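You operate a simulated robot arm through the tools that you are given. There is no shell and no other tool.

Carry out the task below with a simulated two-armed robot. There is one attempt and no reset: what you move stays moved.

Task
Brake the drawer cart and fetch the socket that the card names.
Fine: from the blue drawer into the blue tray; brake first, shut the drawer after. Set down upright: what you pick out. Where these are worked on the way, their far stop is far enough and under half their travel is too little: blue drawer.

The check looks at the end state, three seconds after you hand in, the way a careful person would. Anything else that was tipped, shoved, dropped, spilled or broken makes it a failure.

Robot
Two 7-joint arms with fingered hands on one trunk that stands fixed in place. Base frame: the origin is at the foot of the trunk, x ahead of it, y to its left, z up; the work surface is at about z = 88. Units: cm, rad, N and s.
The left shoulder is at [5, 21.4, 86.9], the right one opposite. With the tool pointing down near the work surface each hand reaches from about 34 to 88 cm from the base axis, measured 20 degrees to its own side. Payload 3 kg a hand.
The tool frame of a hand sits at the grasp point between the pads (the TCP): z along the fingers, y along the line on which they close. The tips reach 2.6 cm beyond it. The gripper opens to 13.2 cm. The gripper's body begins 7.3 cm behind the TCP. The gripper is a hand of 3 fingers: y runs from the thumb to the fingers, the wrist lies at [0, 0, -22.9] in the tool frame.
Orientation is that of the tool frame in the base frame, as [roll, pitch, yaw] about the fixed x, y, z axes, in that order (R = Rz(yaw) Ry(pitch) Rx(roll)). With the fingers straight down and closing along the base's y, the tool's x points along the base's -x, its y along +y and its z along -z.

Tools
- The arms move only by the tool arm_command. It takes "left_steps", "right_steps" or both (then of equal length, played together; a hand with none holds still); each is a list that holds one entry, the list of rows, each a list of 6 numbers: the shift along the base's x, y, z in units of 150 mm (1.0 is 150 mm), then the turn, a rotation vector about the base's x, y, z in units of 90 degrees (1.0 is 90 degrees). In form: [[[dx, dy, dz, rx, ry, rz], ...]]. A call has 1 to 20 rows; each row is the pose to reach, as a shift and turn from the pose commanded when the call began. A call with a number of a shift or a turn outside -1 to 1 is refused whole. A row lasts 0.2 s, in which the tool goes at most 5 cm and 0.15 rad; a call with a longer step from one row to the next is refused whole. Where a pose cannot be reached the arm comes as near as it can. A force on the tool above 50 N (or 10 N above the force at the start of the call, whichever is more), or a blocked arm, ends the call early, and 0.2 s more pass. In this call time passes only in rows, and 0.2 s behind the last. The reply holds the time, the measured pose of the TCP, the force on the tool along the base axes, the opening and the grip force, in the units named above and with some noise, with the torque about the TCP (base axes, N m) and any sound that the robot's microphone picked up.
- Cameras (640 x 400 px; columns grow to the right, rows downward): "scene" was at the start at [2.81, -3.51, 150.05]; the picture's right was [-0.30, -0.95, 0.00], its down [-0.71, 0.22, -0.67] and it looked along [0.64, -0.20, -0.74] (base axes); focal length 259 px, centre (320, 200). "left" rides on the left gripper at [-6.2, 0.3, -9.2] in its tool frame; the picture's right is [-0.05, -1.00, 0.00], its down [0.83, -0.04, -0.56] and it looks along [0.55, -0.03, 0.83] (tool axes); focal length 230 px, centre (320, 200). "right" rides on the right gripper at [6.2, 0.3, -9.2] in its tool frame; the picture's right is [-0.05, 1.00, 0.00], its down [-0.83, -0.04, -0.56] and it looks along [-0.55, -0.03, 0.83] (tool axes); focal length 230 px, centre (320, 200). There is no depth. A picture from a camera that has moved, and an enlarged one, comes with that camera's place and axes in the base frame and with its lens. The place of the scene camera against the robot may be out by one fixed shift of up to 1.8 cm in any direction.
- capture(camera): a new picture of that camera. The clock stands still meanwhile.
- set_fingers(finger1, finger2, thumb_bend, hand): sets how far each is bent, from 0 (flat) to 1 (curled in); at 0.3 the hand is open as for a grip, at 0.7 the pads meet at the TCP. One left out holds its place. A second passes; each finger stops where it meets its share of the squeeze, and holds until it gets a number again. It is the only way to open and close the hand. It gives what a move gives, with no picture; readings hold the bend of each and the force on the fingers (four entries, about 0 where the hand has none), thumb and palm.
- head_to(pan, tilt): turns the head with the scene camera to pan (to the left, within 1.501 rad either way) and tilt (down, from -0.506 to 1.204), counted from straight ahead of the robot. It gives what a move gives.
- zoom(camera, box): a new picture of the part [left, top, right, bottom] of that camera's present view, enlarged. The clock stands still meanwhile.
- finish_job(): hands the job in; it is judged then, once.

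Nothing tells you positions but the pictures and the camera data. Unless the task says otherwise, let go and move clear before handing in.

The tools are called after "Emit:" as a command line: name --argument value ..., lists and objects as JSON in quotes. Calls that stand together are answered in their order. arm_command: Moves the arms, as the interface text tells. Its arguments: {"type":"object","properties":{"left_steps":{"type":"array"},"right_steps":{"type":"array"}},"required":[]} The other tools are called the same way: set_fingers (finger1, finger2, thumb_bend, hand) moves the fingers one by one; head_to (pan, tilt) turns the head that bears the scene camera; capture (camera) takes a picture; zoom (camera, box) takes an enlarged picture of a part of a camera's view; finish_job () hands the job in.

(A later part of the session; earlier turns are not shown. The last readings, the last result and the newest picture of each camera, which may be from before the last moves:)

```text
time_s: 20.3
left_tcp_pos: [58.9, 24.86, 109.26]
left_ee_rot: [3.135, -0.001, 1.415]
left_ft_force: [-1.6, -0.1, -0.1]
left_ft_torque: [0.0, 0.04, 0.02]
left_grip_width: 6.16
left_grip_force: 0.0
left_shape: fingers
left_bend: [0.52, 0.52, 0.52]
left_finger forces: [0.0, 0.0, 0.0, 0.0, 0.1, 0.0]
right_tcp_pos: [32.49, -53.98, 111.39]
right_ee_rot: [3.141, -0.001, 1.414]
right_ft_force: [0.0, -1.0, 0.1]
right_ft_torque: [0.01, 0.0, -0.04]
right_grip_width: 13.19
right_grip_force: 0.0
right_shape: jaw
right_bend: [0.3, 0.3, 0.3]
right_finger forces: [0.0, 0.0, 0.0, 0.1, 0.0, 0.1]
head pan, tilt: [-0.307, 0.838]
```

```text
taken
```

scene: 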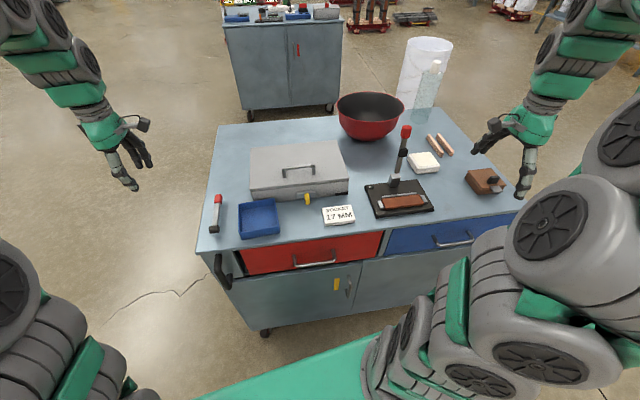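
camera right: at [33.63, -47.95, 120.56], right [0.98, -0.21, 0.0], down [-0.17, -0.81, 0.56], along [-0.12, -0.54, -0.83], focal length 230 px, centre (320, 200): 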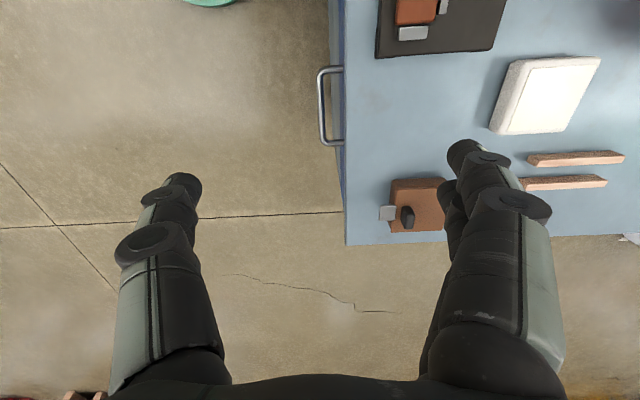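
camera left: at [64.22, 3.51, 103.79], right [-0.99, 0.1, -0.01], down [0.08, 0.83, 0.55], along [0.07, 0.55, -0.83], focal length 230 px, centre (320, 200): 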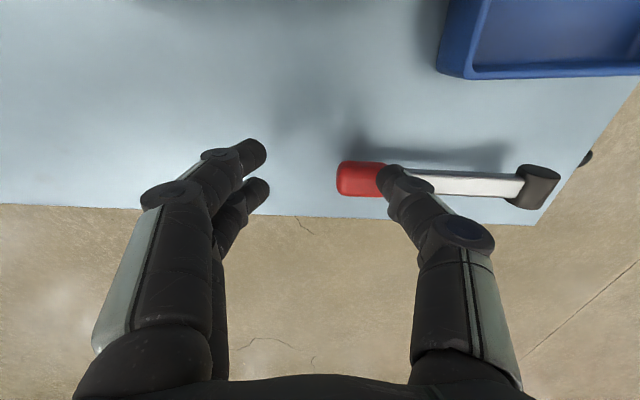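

The handle's middle is near (32, -56.3, 81) and the table edge is only about 3.5 cm behind it, so the hand must tilt to clear the tabletop. I'll shape the fingers, tilt the hand 30° forward and come down in front of the handle.

Emit:
set_fingers --hand "right" --finger1 0.58 --finger2 0.58 --thumb_bend 0.48

Emit:
arm_command --right_steps '[[[-0.04, -0.015, -0.05, -0.007, -0.041, 0], [-0.08, -0.03, -0.12, -0.014, -0.082, 0], [-0.12, -0.045, -0.22, -0.021, -0.123, 0], [-0.16, -0.06, -0.34, -0.028, -0.164, 0], [-0.2, -0.075, -0.46, -0.035, -0.205, 0], [-0.24, -0.09, -0.58, -0.042, -0.246, 0], [-0.27, -0.1, -0.7, -0.049, -0.287, 0], [-0.3, -0.11, -0.8, -0.055, -0.329, 0]]]'

Emit:
capture --camera "right"

Emit:
capture --camera "scene"

```text
time_s: 21.3
left_tcp_pos: [58.89, 24.79, 109.45]
left_ee_rot: [3.135, 0.0, 1.414]
left_ft_force: [0.7, 0.5, -0.1]
left_ft_torque: [-0.02, -0.02, -0.01]
left_grip_width: 6.15
left_grip_force: 0.1
left_shape: fingers
left_bend: [0.52, 0.52, 0.52]
left_finger forces: [0.0, 0.0, 0.0, 0.0, 0.0, 0.1]
right_tcp_pos: [32.5, -53.85, 111.5]
right_ee_rot: [-3.142, 0.0, 1.414]
right_ft_force: [0.2, 0.8, 0.3]
right_ft_torque: [0.0, -0.01, 0.02]
right_grip_width: 6.02
right_grip_force: 0.2
right_shape: fingers
right_bend: [0.57, 0.57, 0.48]
right_finger forces: [0.1, 0.0, 0.0, 0.1, 0.0, 0.1]
head pan, tilt: [-0.307, 0.838]
```

```text
time_s: 23.1
left_tcp_pos: [58.91, 24.81, 109.39]
left_ee_rot: [3.135, 0.0, 1.418]
left_ft_force: [-0.7, -0.2, -0.2]
left_ft_torque: [-0.01, 0.0, -0.01]
left_grip_width: 6.13
left_grip_force: 0.1
left_shape: fingers
left_bend: [0.52, 0.52, 0.52]
left_finger forces: [0.0, 0.0, 0.0, 0.1, 0.0, 0.1]
right_tcp_pos: [28.15, -55.82, 99.71]
right_ee_rot: [2.616, 0.008, 1.413]
right_ft_force: [0.7, 0.3, -0.2]
right_ft_torque: [-0.02, 0.01, -0.01]
right_grip_width: 5.98
right_grip_force: 0.1
right_shape: fingers
right_bend: [0.57, 0.57, 0.48]
right_finger forces: [0.0, 0.0, 0.0, 0.0, 0.1, 0.0]
head pan, tilt: [-0.307, 0.838]
```

```text
taken
camera right: at [24.57, -48.94, 107.63], right [0.85, -0.18, 0.5], down [-0.44, -0.77, 0.46], along [0.3, -0.61, -0.73], focal length 230 px, centre (320, 200)
```

right: 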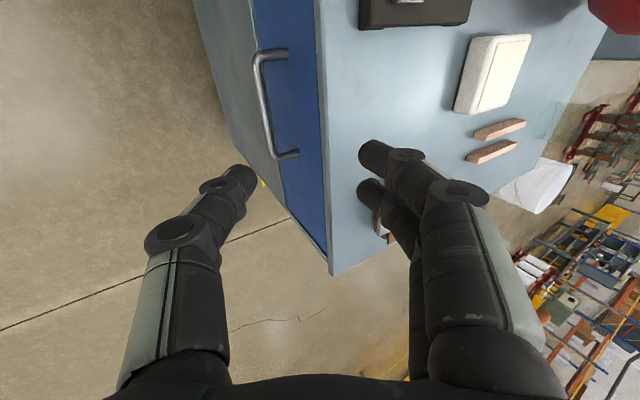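

```text
taken
```

scene: 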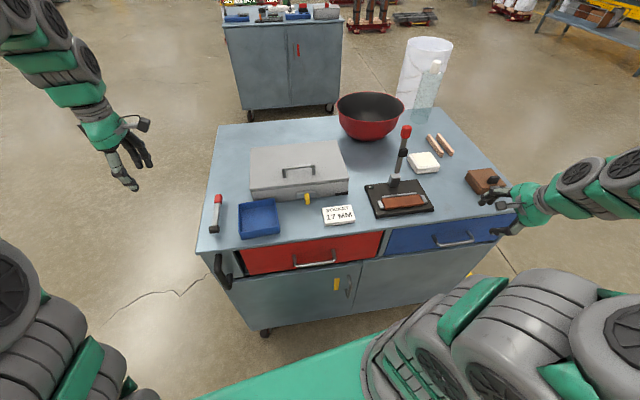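

The handle is in clear view of the right hand's camera. I'll zoom in to fix its height more exactly.

Emit:
zoom --camera "right" --box '[230, 30, 358, 180]'

Emit:
zoom --camera "scene" --box '[380, 180, 540, 275]'

```text
2.67 times, centred on (294, 105) of right
camera zoom: at [24.57, -48.94, 107.63], right [0.85, -0.18, 0.5], down [-0.44, -0.77, 0.46], along [0.3, -0.61, -0.73], focal length 614 px, centre (389, 453)
```

zoom: 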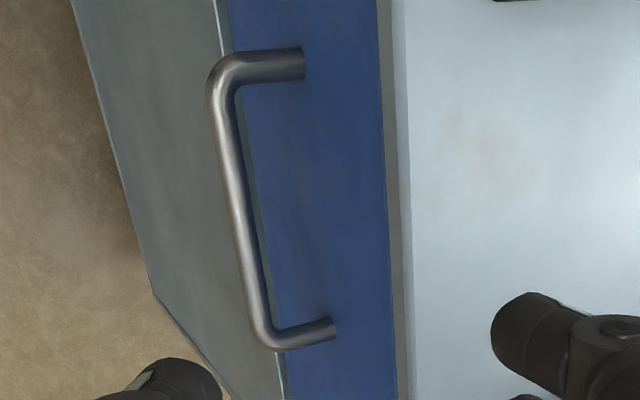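

```text
4.00 times, centred on (460, 228) of scene
camera zoom: at [2.81, -3.51, 150.05], right [-0.3, -0.95, 0.0], down [-0.71, 0.22, -0.67], along [0.64, -0.2, -0.74], focal length 1036 px, centre (-240, 90)
```

zoom: 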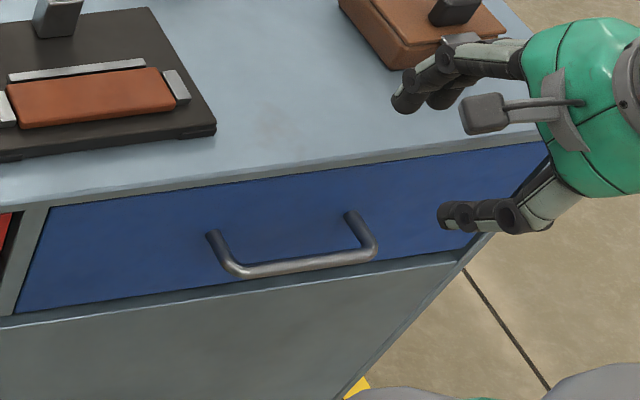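

I now put the bar's centre at (31.8, -56.2, 79.2), with the face about 3.8 cm behind it. I'll bring the fingers in slightly, drop to a point 8 cm short of the bar along the approach line, and look again.

Emit:
set_fingers --hand "right" --finger1 0.61 --finger2 0.61 --thumb_bend 0.46

Emit:
arm_command --right_steps '[[[-0.003, 0.003, -0.12, 0, 0, 0], [-0.006, 0.006, -0.26, 0, 0, 0], [-0.009, 0.009, -0.4, 0, 0, 0], [-0.012, 0.012, -0.54, 0, 0, 0], [-0.015, 0.015, -0.68, 0, 0, 0], [-0.018, 0.018, -0.8, 0, 0, 0], [-0.02, 0.02, -0.9, 0, 0, 0]]]'

Emit:
capture --camera "right"

Emit:
zoom --camera "scene" --box '[380, 180, 540, 280]'

```text
time_s: 24.1
left_tcp_pos: [58.93, 24.7, 109.36]
left_ee_rot: [3.134, 0.0, 1.415]
left_ft_force: [-0.4, 0.1, 0.7]
left_ft_torque: [0.0, 0.01, -0.04]
left_grip_width: 6.15
left_grip_force: 0.0
left_shape: fingers
left_bend: [0.52, 0.52, 0.52]
left_finger forces: [0.0, 0.1, 0.0, 0.0, 0.0, 0.0]
right_tcp_pos: [27.99, -55.86, 99.59]
right_ee_rot: [2.617, 0.005, 1.413]
right_ft_force: [-0.3, -0.3, -0.2]
right_ft_torque: [0.0, 0.0, 0.03]
right_grip_width: 5.65
right_grip_force: 0.1
right_shape: fingers
right_bend: [0.61, 0.61, 0.46]
right_finger forces: [0.0, 0.0, 0.0, 0.0, 0.0, 0.0]
head pan, tilt: [-0.307, 0.838]
```

```text
time_s: 25.7
left_tcp_pos: [58.82, 24.83, 109.48]
left_ee_rot: [3.134, 0.001, 1.414]
left_ft_force: [0.2, 0.7, 0.1]
left_ft_torque: [0.0, -0.01, -0.04]
left_grip_width: 6.14
left_grip_force: 0.1
left_shape: fingers
left_bend: [0.52, 0.52, 0.52]
left_finger forces: [0.0, 0.1, 0.1, 0.0, 0.0, 0.0]
right_tcp_pos: [28.26, -57.04, 88.3]
right_ee_rot: [2.617, 0.006, 1.416]
right_ft_force: [-0.3, 1.0, 0.2]
right_ft_torque: [-0.02, 0.02, 0.03]
right_grip_width: 5.64
right_grip_force: 0.0
right_shape: fingers
right_bend: [0.61, 0.61, 0.46]
right_finger forces: [0.0, 0.0, 0.0, 0.0, 0.0, 0.0]
right hand out of reach, approached as far as the arm can: row 5, 6, 7
head pan, tilt: [-0.307, 0.838]
```

```text
taken
camera right: at [24.65, -50.11, 96.27], right [0.85, -0.18, 0.5], down [-0.44, -0.77, 0.46], along [0.3, -0.61, -0.73], focal length 230 px, centre (320, 200)
```

right: 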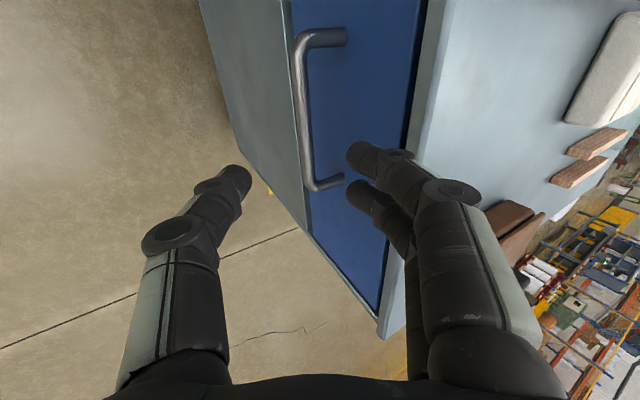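

```text
4.00 times, centred on (460, 230) of scene
camera zoom: at [2.82, -3.51, 150.05], right [-0.3, -0.95, 0.0], down [-0.71, 0.22, -0.67], along [0.64, -0.2, -0.74], focal length 1036 px, centre (-240, 80)
```

zoom: 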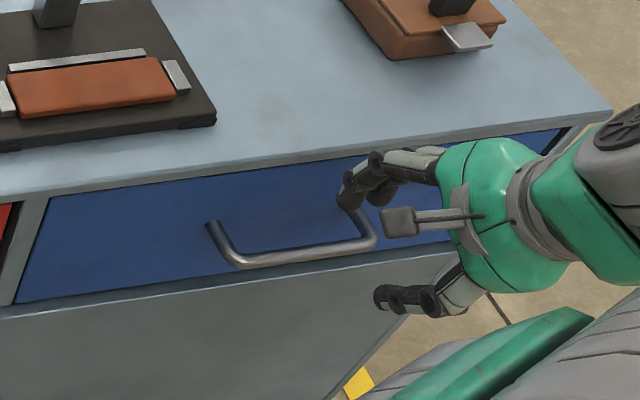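

The arm ran out of reach at (28.3, -57.0, 88.3) in this orientation. I'll turn the head to see how the right arm is folded before picking another approach.

Emit:
head_to --pan -0.9 --tilt 0.7

Emit:
capture --camera "scene"

```text
time_s: 26.7
left_tcp_pos: [58.88, 24.78, 109.42]
left_ee_rot: [3.133, 0.0, 1.416]
left_ft_force: [-0.8, 0.1, 1.1]
left_ft_torque: [0.03, -0.03, 0.03]
left_grip_width: 6.15
left_grip_force: 0.1
left_shape: fingers
left_bend: [0.52, 0.52, 0.52]
left_finger forces: [0.1, 0.0, 0.1, 0.0, 0.1, 0.0]
right_tcp_pos: [28.07, -56.82, 88.32]
right_ee_rot: [2.616, 0.005, 1.416]
right_ft_force: [-0.2, 0.1, -0.1]
right_ft_torque: [0.0, 0.0, -0.01]
right_grip_width: 5.67
right_grip_force: 0.0
right_shape: fingers
right_bend: [0.61, 0.61, 0.46]
right_finger forces: [0.1, 0.0, 0.0, 0.0, 0.0, 0.0]
head pan, tilt: [-0.901, 0.7]
```

```text
taken
```

scene: 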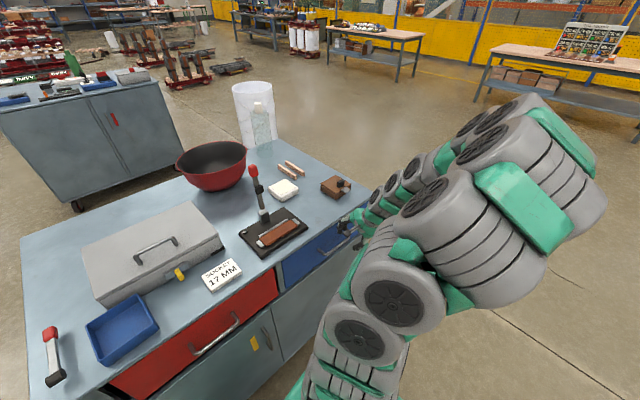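

The right arm's wrist can't come nearer than about 41 cm to its shoulder, which is what stopped me. I'll lean the hand sideways instead, with the wrist out to the right, so there is room to pull, and use nearly straight fingers as a hook behind the bar.

Emit:
arm_command --right_steps '[[[-0.03, 0, 0.07, 0.06, 0.03, 0.0145], [-0.06, 0, 0.14, 0.12, 0.061, 0.029], [-0.09, 0, 0.21, 0.18, 0.091, 0.0435], [-0.12, 0, 0.28, 0.24, 0.1215, 0.058], [-0.15, 0, 0.35, 0.3, 0.152, 0.0725], [-0.18, 0, 0.42, 0.36, 0.182, 0.087], [-0.22, 0, 0.49, 0.42, 0.212, 0.1015], [-0.257, 0, 0.53, 0.481, 0.243, 0.1163]]]'

Emit:
capture --camera "right"

Emit:
capture --camera "scene"

```text
time_s: 28.5
left_tcp_pos: [58.91, 24.66, 109.32]
left_ee_rot: [3.134, 0.0, 1.416]
left_ft_force: [-0.1, -0.3, 1.0]
left_ft_torque: [0.04, 0.03, 0.0]
left_grip_width: 6.15
left_grip_force: 0.1
left_shape: fingers
left_bend: [0.52, 0.52, 0.52]
left_finger forces: [0.0, 0.0, 0.0, 0.0, 0.1, 0.0]
right_tcp_pos: [24.39, -57.05, 96.34]
right_ee_rot: [3.131, -0.699, 1.42]
right_ft_force: [0.8, -0.4, -0.3]
right_ft_torque: [-0.01, 0.0, -0.01]
right_grip_width: 5.66
right_grip_force: 0.2
right_shape: fingers
right_bend: [0.61, 0.61, 0.46]
right_finger forces: [0.0, 0.1, 0.0, 0.1, 0.1, 0.0]
head pan, tilt: [-0.901, 0.7]
```

```text
taken
camera right: at [24.24, -58.31, 107.3], right [0.98, -0.2, -0.03], down [-0.2, -0.97, -0.11], along [0.0, 0.11, -0.99], focal length 230 px, centre (320, 200)
```

right: 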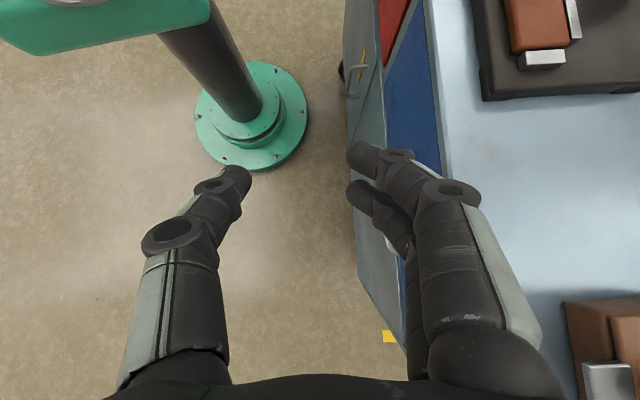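

```text
taken
```

scene: 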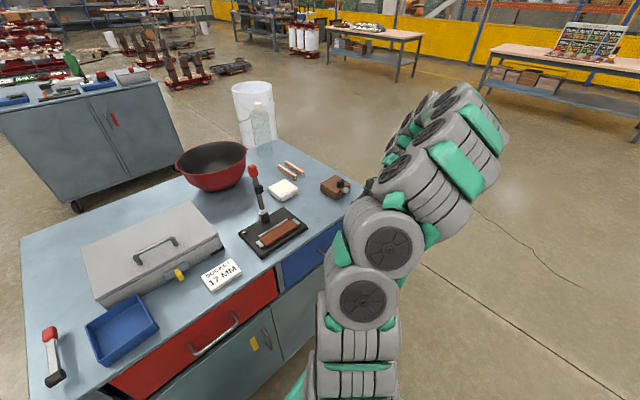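

The sideways lean is reachable, with the hand at (24.4, -57, 96.3). I'll straighten the fingers into a hook, line them up above the gap behind the bar, and go down part way.

Emit:
set_fingers --hand "right" --finger1 0.33 --finger2 0.33 --thumb_bend 0.33

Emit:
arm_command --right_steps '[[[0.04, 0.01, -0.05, 0, 0, 0], [0.08, 0.02, -0.12, 0, 0, 0], [0.12, 0.035, -0.22, 0, 0, 0], [0.155, 0.045, -0.32, 0, 0, 0], [0.155, 0.045, -0.42, 0, 0, 0], [0.155, 0.045, -0.52, 0, 0, 0]]]'

Emit:
capture --camera "right"

Emit:
head_to --pan -0.6 --tilt 0.9

Emit:
capture --camera "scene"

```text
time_s: 29.5
left_tcp_pos: [58.9, 24.68, 109.27]
left_ee_rot: [3.136, 0.001, 1.415]
left_ft_force: [0.2, -0.2, 0.8]
left_ft_torque: [-0.01, 0.03, -0.01]
left_grip_width: 6.15
left_grip_force: 0.0
left_shape: fingers
left_bend: [0.52, 0.52, 0.52]
left_finger forces: [0.1, 0.1, 0.0, 0.1, 0.0, 0.0]
right_tcp_pos: [24.4, -57.07, 96.4]
right_ee_rot: [3.132, -0.7, 1.42]
right_ft_force: [-0.8, 0.0, 0.3]
right_ft_torque: [-0.03, -0.02, 0.0]
right_grip_width: 12.43
right_grip_force: 0.0
right_shape: fingers
right_bend: [0.33, 0.33, 0.33]
right_finger forces: [0.0, 0.0, 0.1, 0.0, 0.1, 0.0]
head pan, tilt: [-0.901, 0.7]
```

```text
time_s: 30.9
left_tcp_pos: [58.85, 24.79, 109.32]
left_ee_rot: [3.135, 0.0, 1.414]
left_ft_force: [0.0, -1.6, 0.4]
left_ft_torque: [0.03, 0.0, 0.01]
left_grip_width: 6.17
left_grip_force: 0.2
left_shape: fingers
left_bend: [0.52, 0.52, 0.52]
left_finger forces: [0.0, 0.1, 0.0, 0.1, 0.0, 0.0]
right_tcp_pos: [26.86, -56.22, 88.62]
right_ee_rot: [3.132, -0.7, 1.418]
right_ft_force: [0.4, 0.1, -0.2]
right_ft_torque: [0.01, -0.02, -0.02]
right_grip_width: 12.44
right_grip_force: 0.0
right_shape: fingers
right_bend: [0.33, 0.33, 0.33]
right_finger forces: [0.1, 0.0, 0.1, 0.0, 0.1, 0.0]
head pan, tilt: [-0.901, 0.7]
```

```text
taken
camera right: at [26.71, -57.46, 99.49], right [0.98, -0.2, -0.03], down [-0.2, -0.97, -0.11], along [0.0, 0.11, -0.99], focal length 230 px, centre (320, 200)
```

right: 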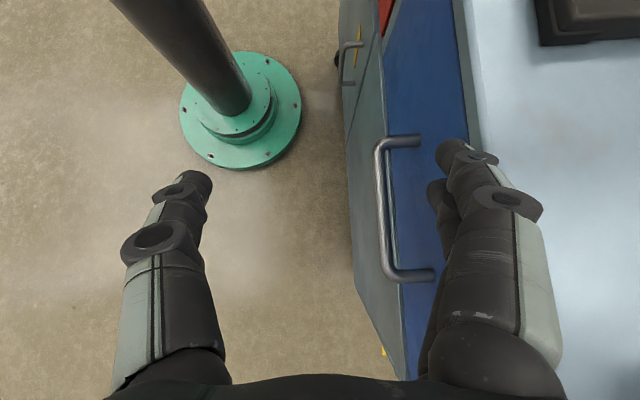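

```text
time_s: 31.7
left_tcp_pos: [58.91, 24.72, 109.35]
left_ee_rot: [3.136, 0.0, 1.418]
left_ft_force: [-0.4, -1.4, -0.3]
left_ft_torque: [0.0, -0.01, -0.02]
left_grip_width: 6.16
left_grip_force: 0.1
left_shape: fingers
left_bend: [0.52, 0.52, 0.52]
left_finger forces: [0.1, 0.0, 0.0, 0.1, 0.1, 0.0]
right_tcp_pos: [26.83, -56.2, 88.72]
right_ee_rot: [3.13, -0.699, 1.421]
right_ft_force: [0.1, 0.0, -0.3]
right_ft_torque: [-0.02, 0.0, 0.0]
right_grip_width: 12.42
right_grip_force: 0.1
right_shape: fingers
right_bend: [0.33, 0.33, 0.33]
right_finger forces: [0.0, 0.0, 0.0, 0.1, 0.0, 0.0]
head pan, tilt: [-0.6, 0.901]
```

```text
taken
```

scene: 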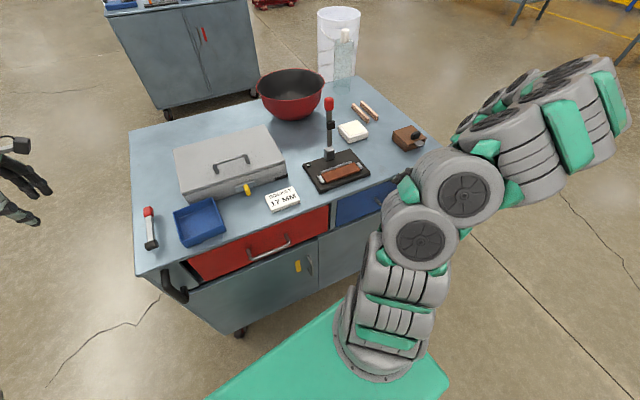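

The handle bar is clearly visible at about x = 32.2 (y = -56), and the fingertips hang over the gap. I'll shift slightly and lower the fingers behind the bar.

Emit:
arm_command --right_steps '[[[0.02, -0.03, -0.02, 0, 0, 0], [0.037, -0.053, -0.08, 0, 0, 0], [0.037, -0.053, -0.18, 0, 0, 0], [0.037, -0.053, -0.28, 0, 0, 0], [0.037, -0.053, -0.38, 0, 0, 0]]]'

Emit:
capture --camera "right"

```text
time_s: 32.9
left_tcp_pos: [58.96, 24.83, 109.36]
left_ee_rot: [3.134, 0.001, 1.415]
left_ft_force: [0.4, -0.2, -0.2]
left_ft_torque: [-0.03, 0.0, 0.05]
left_grip_width: 6.17
left_grip_force: 0.1
left_shape: fingers
left_bend: [0.52, 0.52, 0.52]
left_finger forces: [0.1, 0.1, 0.1, 0.0, 0.1, 0.0]
right_tcp_pos: [27.28, -57.0, 82.8]
right_ee_rot: [3.13, -0.698, 1.419]
right_ft_force: [0.8, -0.4, 0.4]
right_ft_torque: [0.02, -0.02, 0.02]
right_grip_width: 12.43
right_grip_force: 0.1
right_shape: fingers
right_bend: [0.33, 0.33, 0.33]
right_finger forces: [0.0, 0.0, 0.0, 0.0, 0.1, 0.0]
head pan, tilt: [-0.6, 0.901]
```

```text
taken
camera right: at [27.17, -58.24, 93.74], right [0.98, -0.2, -0.02], down [-0.2, -0.97, -0.11], along [0.0, 0.11, -0.99], focal length 230 px, centre (320, 200)
```

right: 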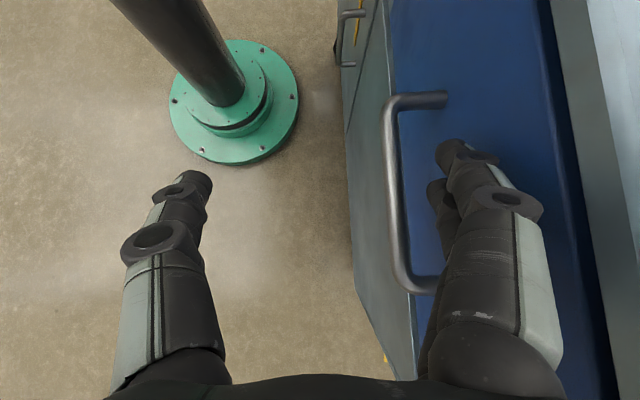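

The fingertips are over the gap between bar and drawer face. I'll lower them the last 3 cm or so, so they reach below the bar.

Emit:
arm_command --right_steps '[[[0, 0, -0.07, 0, 0, 0], [0, 0, -0.14, 0, 0, 0], [0, 0, -0.21, 0, 0, 0], [0, 0, -0.25, 0, 0, 0]]]'

Emit:
capture --camera "right"

```text
time_s: 33.9
left_tcp_pos: [58.83, 24.63, 109.4]
left_ee_rot: [3.133, -0.001, 1.417]
left_ft_force: [0.4, -0.5, 0.4]
left_ft_torque: [0.03, -0.03, 0.02]
left_grip_width: 6.16
left_grip_force: 0.0
left_shape: fingers
left_bend: [0.52, 0.52, 0.52]
left_finger forces: [0.0, 0.1, 0.0, 0.0, 0.0, 0.0]
right_tcp_pos: [27.28, -57.07, 79.12]
right_ee_rot: [3.131, -0.698, 1.422]
right_ft_force: [0.2, -0.1, -0.3]
right_ft_torque: [0.01, 0.0, 0.01]
right_grip_width: 12.42
right_grip_force: 0.0
right_shape: fingers
right_bend: [0.33, 0.33, 0.33]
right_finger forces: [0.0, 0.0, 0.1, 0.1, 0.1, 0.0]
head pan, tilt: [-0.6, 0.901]
```

```text
taken
camera right: at [27.21, -58.37, 89.96], right [0.98, -0.2, -0.03], down [-0.2, -0.97, -0.11], along [0.0, 0.11, -0.99], focal length 230 px, centre (320, 200)
```

right: 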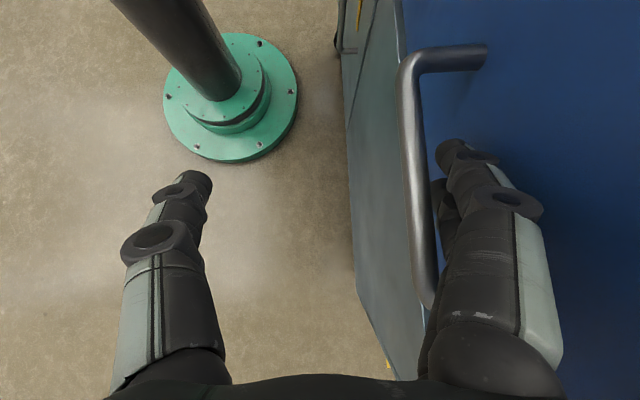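

The fingers are hooked behind the bar with no contact force yet. I'll pull gently a few centimetres along the drawer's axis.

Emit:
arm_command --right_steps '[[[-0.033, 0.0055, 0, 0, 0, 0], [-0.066, 0.011, 0, 0, 0, 0], [-0.099, 0.0166, 0, 0, 0, 0], [-0.132, 0.022, 0, 0, 0, 0], [-0.165, 0.0277, 0, 0, 0, 0], [-0.197, 0.033, 0, 0, 0, 0]]]'

Emit:
capture --camera "right"

```text
time_s: 35.3
left_tcp_pos: [58.94, 24.82, 109.34]
left_ee_rot: [3.135, 0.001, 1.416]
left_ft_force: [0.3, -0.1, -0.8]
left_ft_torque: [-0.02, 0.02, 0.0]
left_grip_width: 6.14
left_grip_force: 0.0
left_shape: fingers
left_bend: [0.52, 0.52, 0.52]
left_finger forces: [0.0, 0.0, 0.0, 0.1, 0.0, 0.1]
right_tcp_pos: [24.39, -56.6, 79.14]
right_ee_rot: [3.132, -0.698, 1.418]
right_ft_force: [0.2, 0.1, 0.2]
right_ft_torque: [0.01, 0.02, 0.0]
right_grip_width: 12.43
right_grip_force: 0.1
right_shape: fingers
right_bend: [0.33, 0.33, 0.33]
right_finger forces: [0.0, 0.0, 0.1, 0.1, 0.1, 0.0]
head pan, tilt: [-0.6, 0.901]
```

```text
taken
camera right: at [24.21, -57.86, 90.1], right [0.98, -0.2, -0.03], down [-0.2, -0.97, -0.11], along [0.0, 0.11, -0.99], focal length 230 px, centre (320, 200)
```

right: 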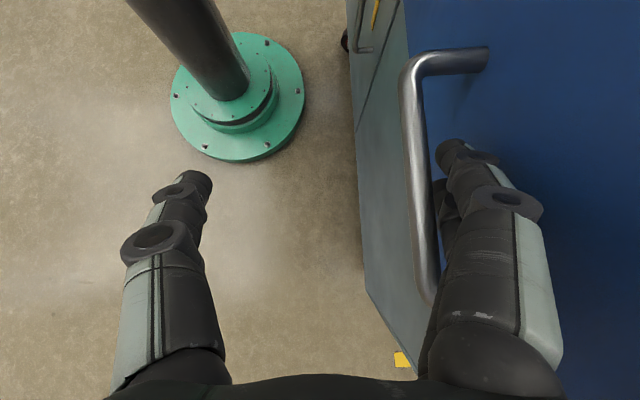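

The drawer is sliding out freely; it has come out about 3 cm at almost no force. I'll keep pulling.

Emit:
arm_command --right_steps '[[[-0.066, 0.011, 0, 0, 0, 0], [-0.131, 0.022, 0, 0, 0, 0], [-0.197, 0.033, 0, 0, 0, 0], [-0.263, 0.044, 0, 0, 0, 0], [-0.329, 0.055, 0, 0, 0, 0], [-0.394, 0.066, 0, 0, 0, 0], [-0.46, 0.077, 0, 0, 0, 0], [-0.526, 0.089, 0, 0, 0, 0], [-0.592, 0.1, 0, 0, 0, 0], [-0.657, 0.111, 0, 0, 0, 0]]]'

Emit:
capture --camera "right"

Emit:
capture --camera "scene"

```text
time_s: 37.5
left_tcp_pos: [58.93, 24.67, 109.33]
left_ee_rot: [3.135, -0.001, 1.416]
left_ft_force: [-0.3, -0.3, 0.5]
left_ft_torque: [-0.01, 0.01, 0.02]
left_grip_width: 6.14
left_grip_force: 0.0
left_shape: fingers
left_bend: [0.52, 0.52, 0.52]
left_finger forces: [0.0, 0.1, 0.0, 0.0, 0.1, 0.0]
right_tcp_pos: [14.49, -55.01, 79.08]
right_ee_rot: [3.131, -0.698, 1.42]
right_ft_force: [0.1, 0.0, -0.3]
right_ft_torque: [0.02, -0.01, -0.02]
right_grip_width: 12.43
right_grip_force: 0.0
right_shape: fingers
right_bend: [0.33, 0.33, 0.33]
right_finger forces: [0.1, 0.0, 0.1, 0.0, 0.0, 0.0]
head pan, tilt: [-0.6, 0.901]
```

```text
taken
camera right: at [14.35, -56.24, 89.98], right [0.98, -0.2, -0.03], down [-0.2, -0.97, -0.11], along [0.0, 0.11, -0.99], focal length 230 px, centre (320, 200)
```

right: 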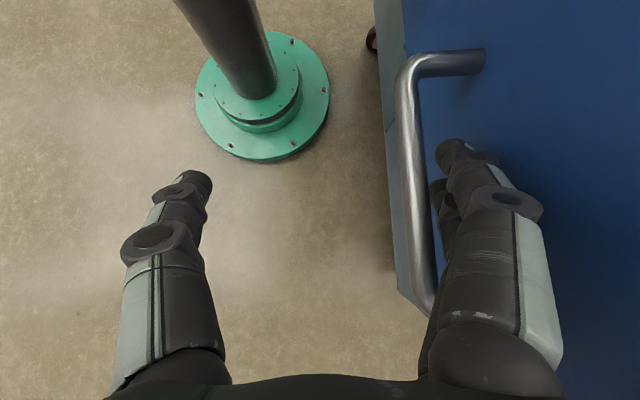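

```text
taken
```

scene: 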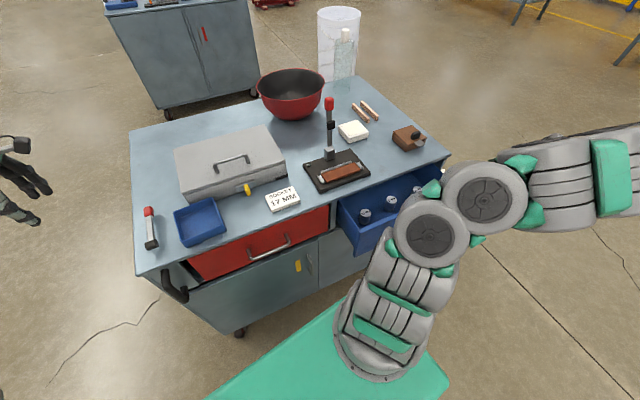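

The drawer is open about 13 cm and I can see upright sockets in it. I'll pull on until it meets its stop.

Emit:
arm_command --right_steps '[[[-0.066, 0.011, 0, 0, 0, 0], [-0.131, 0.022, 0, 0, 0, 0], [-0.197, 0.033, 0, 0, 0, 0], [-0.263, 0.044, 0, 0, 0, 0], [-0.329, 0.055, 0, 0, 0, 0], [-0.394, 0.066, 0, 0, 0, 0], [-0.46, 0.077, 0, 0, 0, 0], [-0.526, 0.089, 0, 0, 0, 0]]]'

Emit:
capture --camera "right"

Emit:
capture --camera "scene"

```text
time_s: 39.3
left_tcp_pos: [58.96, 24.79, 109.43]
left_ee_rot: [3.133, 0.001, 1.416]
left_ft_force: [-0.3, 0.0, -0.3]
left_ft_torque: [0.01, -0.04, -0.01]
left_grip_width: 6.17
left_grip_force: 0.0
left_shape: fingers
left_bend: [0.52, 0.52, 0.52]
left_finger forces: [0.0, 0.1, 0.0, 0.1, 0.1, 0.0]
right_tcp_pos: [6.6, -53.63, 79.02]
right_ee_rot: [3.132, -0.698, 1.421]
right_ft_force: [0.7, -0.1, 0.1]
right_ft_torque: [0.02, 0.03, -0.03]
right_grip_width: 12.45
right_grip_force: 0.0
right_shape: fingers
right_bend: [0.33, 0.33, 0.33]
right_finger forces: [0.0, 0.0, 0.0, 0.0, 0.0, 0.0]
head pan, tilt: [-0.6, 0.901]
```

```text
taken
camera right: at [6.4, -54.87, 90.0], right [0.98, -0.2, -0.03], down [-0.2, -0.97, -0.11], along [0.0, 0.11, -0.99], focal length 230 px, centre (320, 200)
```

right: 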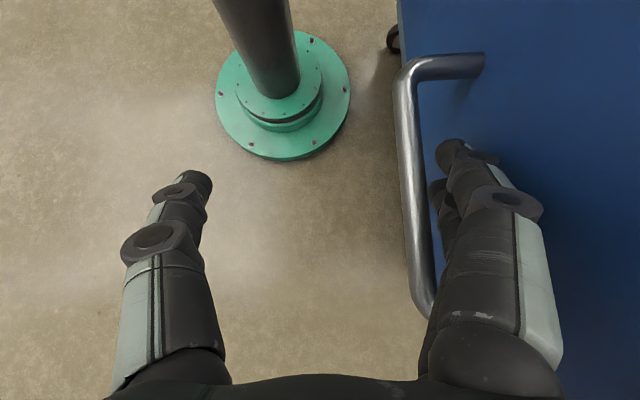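

```text
taken
```

scene: 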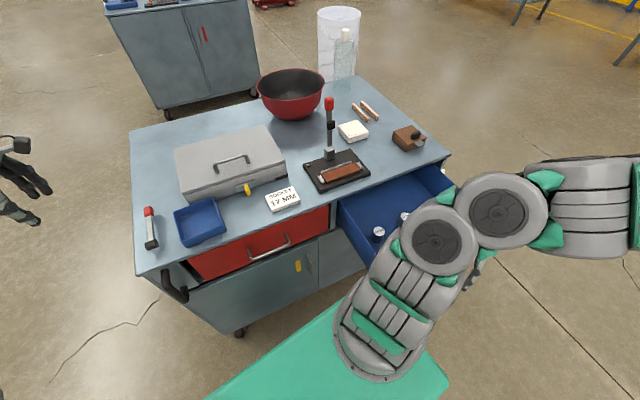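

The drawer is out about 21 cm and still moving freely. I'll pull about 5 cm more to find the stop.

Emit:
arm_command --right_steps '[[[-0.05, 0.0085, 0, 0, 0, 0], [-0.1, 0.017, 0, 0, 0, 0], [-0.15, 0.025, 0, 0, 0, 0], [-0.2, 0.034, 0, 0, 0, 0], [-0.25, 0.042, 0, 0, 0, 0], [-0.3, 0.05, 0, 0, 0, 0], [-0.33, 0.055, 0, 0, 0, 0]]]'

Emit:
capture --camera "right"

Emit:
capture --camera "scene"

```text
time_s: 40.9
left_tcp_pos: [58.79, 24.84, 109.48]
left_ee_rot: [3.135, -0.001, 1.416]
left_ft_force: [-0.7, 0.2, 0.4]
left_ft_torque: [0.01, 0.02, 0.01]
left_grip_width: 6.18
left_grip_force: 0.0
left_shape: fingers
left_bend: [0.52, 0.52, 0.52]
left_finger forces: [0.0, 0.0, 0.1, 0.0, 0.0, 0.0]
right_tcp_pos: [1.75, -52.73, 79.18]
right_ee_rot: [3.131, -0.699, 1.42]
right_ft_force: [-1.2, 0.8, 0.1]
right_ft_torque: [0.01, 0.01, 0.0]
right_grip_width: 12.45
right_grip_force: 0.1
right_shape: fingers
right_bend: [0.33, 0.33, 0.33]
right_finger forces: [0.1, 0.2, 0.0, 0.1, 0.1, 0.0]
head pan, tilt: [-0.6, 0.901]
```

```text
taken
camera right: at [1.54, -54.05, 90.05], right [0.98, -0.2, -0.03], down [-0.2, -0.97, -0.11], along [0.0, 0.11, -0.99], focal length 230 px, centre (320, 200)
```

right: 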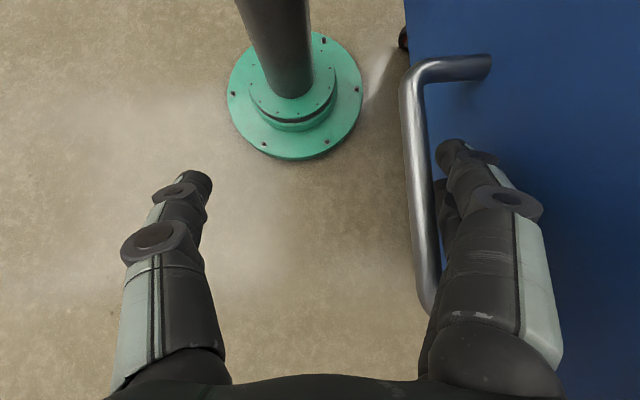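

```text
taken
```

scene: 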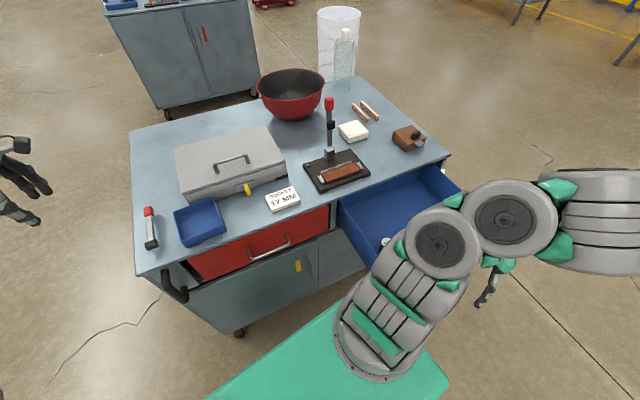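

The drawer is now out about 26 cm, certainly beyond half its travel, and going further would bring it close to my own shoulder. I'll unhook, lift the hand straight up, and look inside.

Emit:
arm_command --right_steps '[[[0.025, -0.004, 0, 0, 0, 0], [0.025, -0.004, 0.1, 0, 0, 0], [0.025, -0.004, 0.25, 0, 0, 0], [0.025, -0.004, 0.4, 0, 0, 0], [0.025, -0.02, 0.55, 0, 0, 0], [0.025, -0.05, 0.7, 0, 0, 0], [0.025, -0.08, 0.85, 0, 0, 0], [0.025, -0.1, 1.0, 0, 0, 0]]]'

Emit:
capture --camera "right"

Emit:
capture --camera "scene"

```text
time_s: 42.7
left_tcp_pos: [58.86, 24.76, 109.35]
left_ee_rot: [3.135, -0.001, 1.417]
left_ft_force: [0.5, 0.0, 0.4]
left_ft_torque: [0.01, -0.01, -0.01]
left_grip_width: 6.13
left_grip_force: 0.1
left_shape: fingers
left_bend: [0.52, 0.52, 0.52]
left_finger forces: [0.0, 0.0, 0.0, 0.0, 0.0, 0.1]
right_tcp_pos: [1.87, -54.33, 94.44]
right_ee_rot: [3.131, -0.698, 1.42]
right_ft_force: [0.0, 0.8, -0.6]
right_ft_torque: [-0.01, 0.02, -0.01]
right_grip_width: 12.43
right_grip_force: 0.1
right_shape: fingers
right_bend: [0.33, 0.33, 0.33]
right_finger forces: [0.0, 0.1, 0.0, 0.1, 0.0, 0.0]
head pan, tilt: [-0.6, 0.901]
```

```text
taken
camera right: at [1.8, -55.62, 105.19], right [0.98, -0.2, -0.02], down [-0.2, -0.97, -0.11], along [0.0, 0.11, -0.99], focal length 230 px, centre (320, 200)
```

right: 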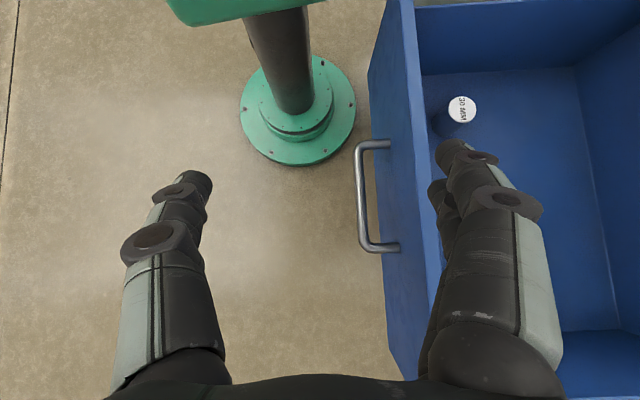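

```text
taken
```

scene: 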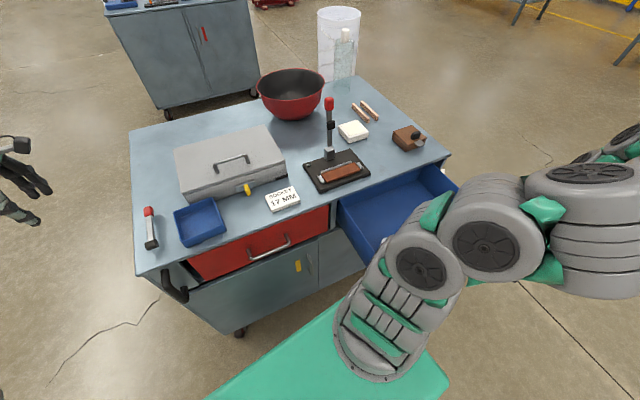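

The handle is released and I can see one socket (label "20 MM") near (19.5, -46). I'll move the hand over the drawer and higher so its camera sees all of them.

Emit:
arm_command --right_steps '[[[0.1, 0, 0.1, 0, 0, 0], [0.25, 0, 0.25, 0, 0, 0], [0.4, 0, 0.4, 0, 0, 0], [0.55, -0.05, 0.5, 0, 0, 0], [0.7, -0.1, 0.6, 0, 0, 0], [0.85, -0.15, 0.7, 0, 0, 0], [0.95, -0.2, 0.8, 0, 0, 0]]]'

Emit:
capture --camera "right"

Emit:
capture --camera "scene"

```text
time_s: 44.3
left_tcp_pos: [58.99, 24.83, 109.39]
left_ee_rot: [3.135, 0.0, 1.415]
left_ft_force: [0.1, -0.3, -0.1]
left_ft_torque: [0.01, 0.01, 0.01]
left_grip_width: 6.11
left_grip_force: 0.0
left_shape: fingers
left_bend: [0.52, 0.52, 0.52]
left_finger forces: [0.0, 0.1, 0.0, 0.0, 0.0, 0.0]
right_tcp_pos: [16.32, -57.33, 106.1]
right_ee_rot: [3.133, -0.698, 1.419]
right_ft_force: [0.3, 0.3, -0.1]
right_ft_torque: [0.02, 0.04, 0.01]
right_grip_width: 12.44
right_grip_force: 0.0
right_shape: fingers
right_bend: [0.33, 0.33, 0.33]
right_finger forces: [0.0, 0.1, 0.0, 0.1, 0.0, 0.0]
head pan, tilt: [-0.6, 0.901]
```

```text
taken
camera right: at [16.29, -58.47, 117.05], right [0.98, -0.2, -0.03], down [-0.2, -0.97, -0.11], along [0.0, 0.11, -0.99], focal length 230 px, centre (320, 200)
```

right: 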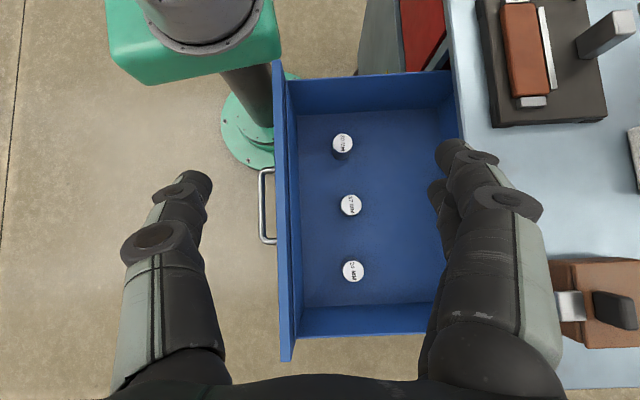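

```text
taken
```

scene: 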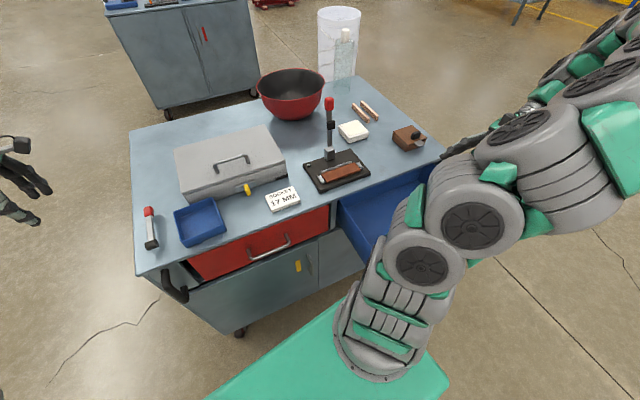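

Three upright sockets stand in a row in the drawer. I'll zoom in on each label.

Emit:
zoom --camera "right" --box '[320, 115, 384, 165]'

Emit:
zoom --camera "right" --box '[320, 180, 384, 230]'

Emit:
zoom --camera "right" --box '[320, 245, 384, 295]'

Emit:
zoom --camera "right" --box '[250, 60, 474, 350]'

```text
8.00 times, centred on (352, 140) of right
camera zoom: at [16.29, -58.47, 117.05], right [0.98, -0.2, -0.03], down [-0.2, -0.97, -0.11], along [0.0, 0.11, -0.99], focal length 1841 px, centre (64, 680)
```

zoom: 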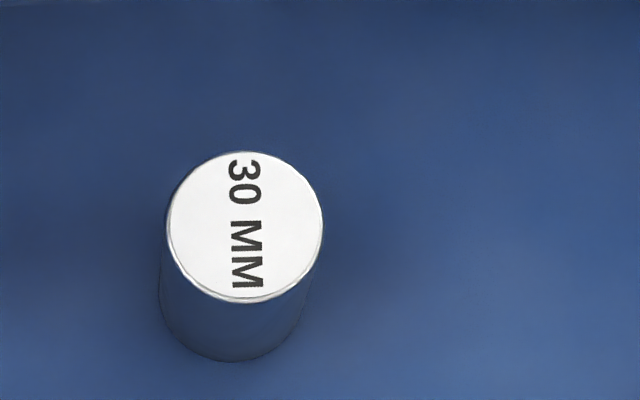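

```text
8.00 times, centred on (352, 205) of right
camera zoom: at [16.29, -58.47, 117.05], right [0.98, -0.2, -0.03], down [-0.2, -0.97, -0.11], along [0.0, 0.11, -0.99], focal length 1841 px, centre (64, 160)
```

zoom: 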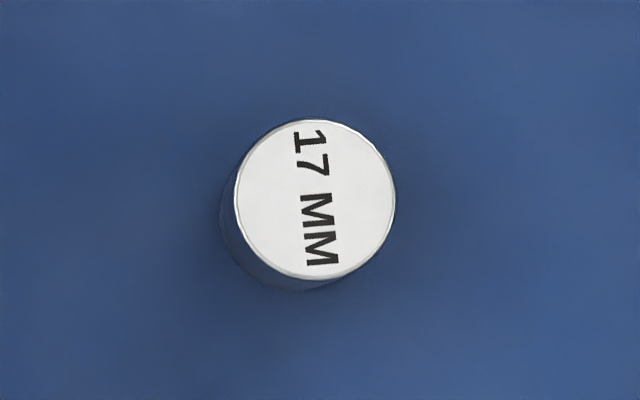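

```text
8.00 times, centred on (352, 270) of right
camera zoom: at [16.29, -58.47, 117.05], right [0.98, -0.2, -0.03], down [-0.2, -0.97, -0.11], along [0.0, 0.11, -0.99], focal length 1841 px, centre (64, -360)
```

zoom: 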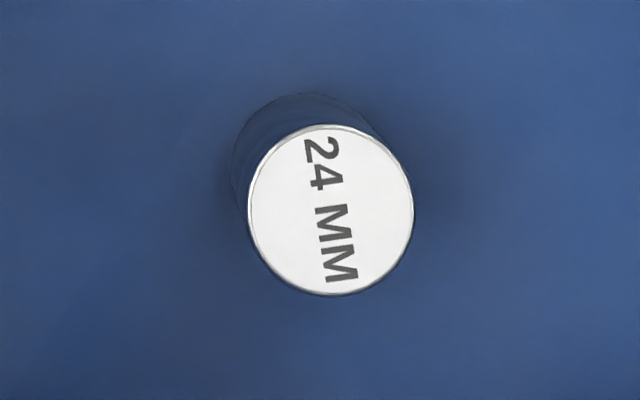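

```text
1.38 times, centred on (362, 205) of right
camera zoom: at [16.29, -58.47, 117.05], right [0.98, -0.2, -0.03], down [-0.2, -0.97, -0.11], along [0.0, 0.11, -0.99], focal length 317 px, centre (262, 193)
```

zoom: 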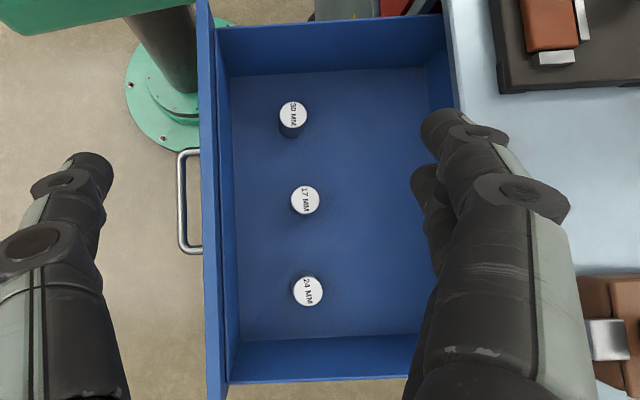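

The 17 MM socket is the middle one: top near (21.6, -56, 76.3), about 3.5 cm across and 4 cm tall. I'll narrow the hand, bring it more upright (15° lean), and place it above that socket.

Emit:
set_fingers --hand "right" --finger1 0.46 --finger2 0.46 --thumb_bend 0.46

Emit:
arm_command --right_steps '[[[0.05, 0.013, -0.05, -0.046, 0.007, 0], [0.1, 0.026, -0.12, -0.092, 0.014, 0], [0.15, 0.039, -0.22, -0.138, 0.021, 0], [0.2, 0.052, -0.34, -0.184, 0.028, 0], [0.25, 0.065, -0.46, -0.23, 0.035, 0], [0.3, 0.078, -0.58, -0.274, 0.042, 0], [0.35, 0.09, -0.68, -0.274, 0.042, 0]]]'

Emit:
capture --camera "right"

Emit:
capture --camera "scene"

```text
time_s: 45.3
left_tcp_pos: [58.88, 24.71, 109.31]
left_ee_rot: [3.136, -0.001, 1.416]
left_ft_force: [-1.0, 0.2, 0.0]
left_ft_torque: [0.03, -0.02, 0.0]
left_grip_width: 6.13
left_grip_force: 0.0
left_shape: fingers
left_bend: [0.52, 0.52, 0.52]
left_finger forces: [0.0, 0.0, 0.0, 0.0, 0.2, 0.0]
right_tcp_pos: [16.27, -57.19, 106.15]
right_ee_rot: [3.131, -0.699, 1.419]
right_ft_force: [0.1, -0.1, -0.3]
right_ft_torque: [-0.02, -0.01, -0.04]
right_grip_width: 8.18
right_grip_force: 0.0
right_shape: fingers
right_bend: [0.46, 0.46, 0.46]
right_finger forces: [0.0, 0.0, 0.0, 0.1, 0.1, 0.0]
head pan, tilt: [-0.6, 0.901]
```

```text
time_s: 46.9
left_tcp_pos: [58.79, 24.66, 109.26]
left_ee_rot: [3.135, 0.001, 1.416]
left_ft_force: [-0.7, -0.2, -0.4]
left_ft_torque: [-0.03, -0.03, -0.02]
left_grip_width: 6.14
left_grip_force: 0.0
left_shape: fingers
left_bend: [0.52, 0.52, 0.52]
left_finger forces: [0.1, 0.1, 0.0, 0.0, 0.1, 0.0]
right_tcp_pos: [21.54, -55.83, 95.75]
right_ee_rot: [3.132, -0.263, 1.419]
right_ft_force: [0.2, 0.1, -0.1]
right_ft_torque: [0.0, 0.0, 0.0]
right_grip_width: 8.16
right_grip_force: 0.1
right_shape: fingers
right_bend: [0.46, 0.46, 0.46]
right_finger forces: [0.0, 0.0, 0.0, 0.0, 0.0, 0.0]
head pan, tilt: [-0.6, 0.901]
```

```text
taken
camera right: at [22.0, -52.37, 106.2], right [0.98, -0.2, 0.0], down [-0.19, -0.93, 0.32], along [-0.07, -0.31, -0.95], focal length 230 px, centre (320, 200)
```

right: 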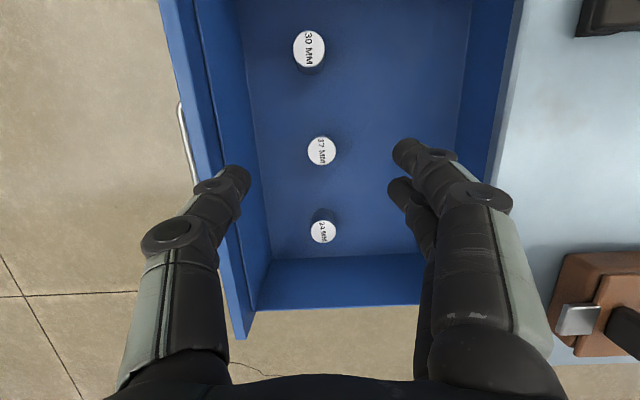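

```text
taken
```

scene: 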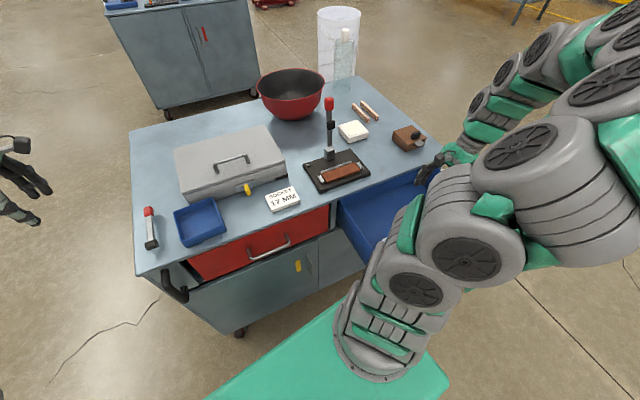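

The hand is centred over the 17 MM socket. I'll go straight down until the tips are just above its top and check again.

Emit:
arm_command --right_steps '[[[0, 0.002, -0.2, 0, 0, 0], [0, 0.004, -0.4, 0, 0, 0], [0, 0.005, -0.6, 0, 0, 0], [0, 0.005, -0.8, 0, 0, 0], [0, 0.005, -0.96, 0, 0, 0]]]'

Emit:
capture --camera "right"

Emit:
capture --camera "scene"

```text
time_s: 48.1
left_tcp_pos: [58.95, 24.75, 109.44]
left_ee_rot: [3.134, 0.0, 1.416]
left_ft_force: [-0.8, 0.4, -0.4]
left_ft_torque: [0.0, 0.01, 0.03]
left_grip_width: 6.14
left_grip_force: 0.1
left_shape: fingers
left_bend: [0.52, 0.52, 0.52]
left_finger forces: [0.0, 0.0, 0.1, 0.0, 0.1, 0.0]
right_tcp_pos: [21.29, -55.96, 81.64]
right_ee_rot: [3.13, -0.262, 1.419]
right_ft_force: [0.2, 0.4, 0.4]
right_ft_torque: [0.0, 0.0, 0.04]
right_grip_width: 8.18
right_grip_force: 0.0
right_shape: fingers
right_bend: [0.46, 0.46, 0.46]
right_finger forces: [0.1, 0.1, 0.0, 0.1, 0.1, 0.0]
head pan, tilt: [-0.6, 0.901]
```

```text
taken
camera right: at [21.97, -52.49, 91.95], right [0.98, -0.2, 0.0], down [-0.19, -0.93, 0.32], along [-0.07, -0.31, -0.95], focal length 230 px, centre (320, 200)
```

right: 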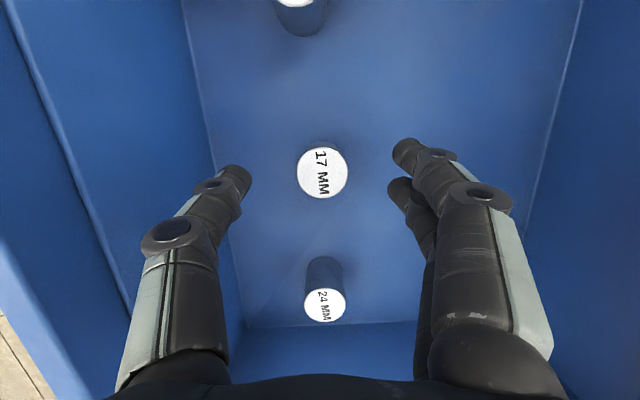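

```text
taken
```

scene: 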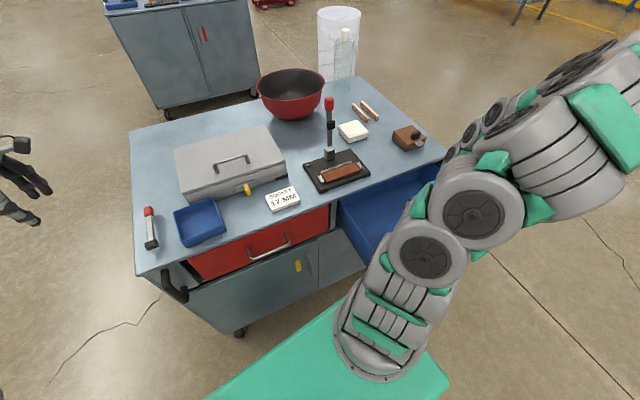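

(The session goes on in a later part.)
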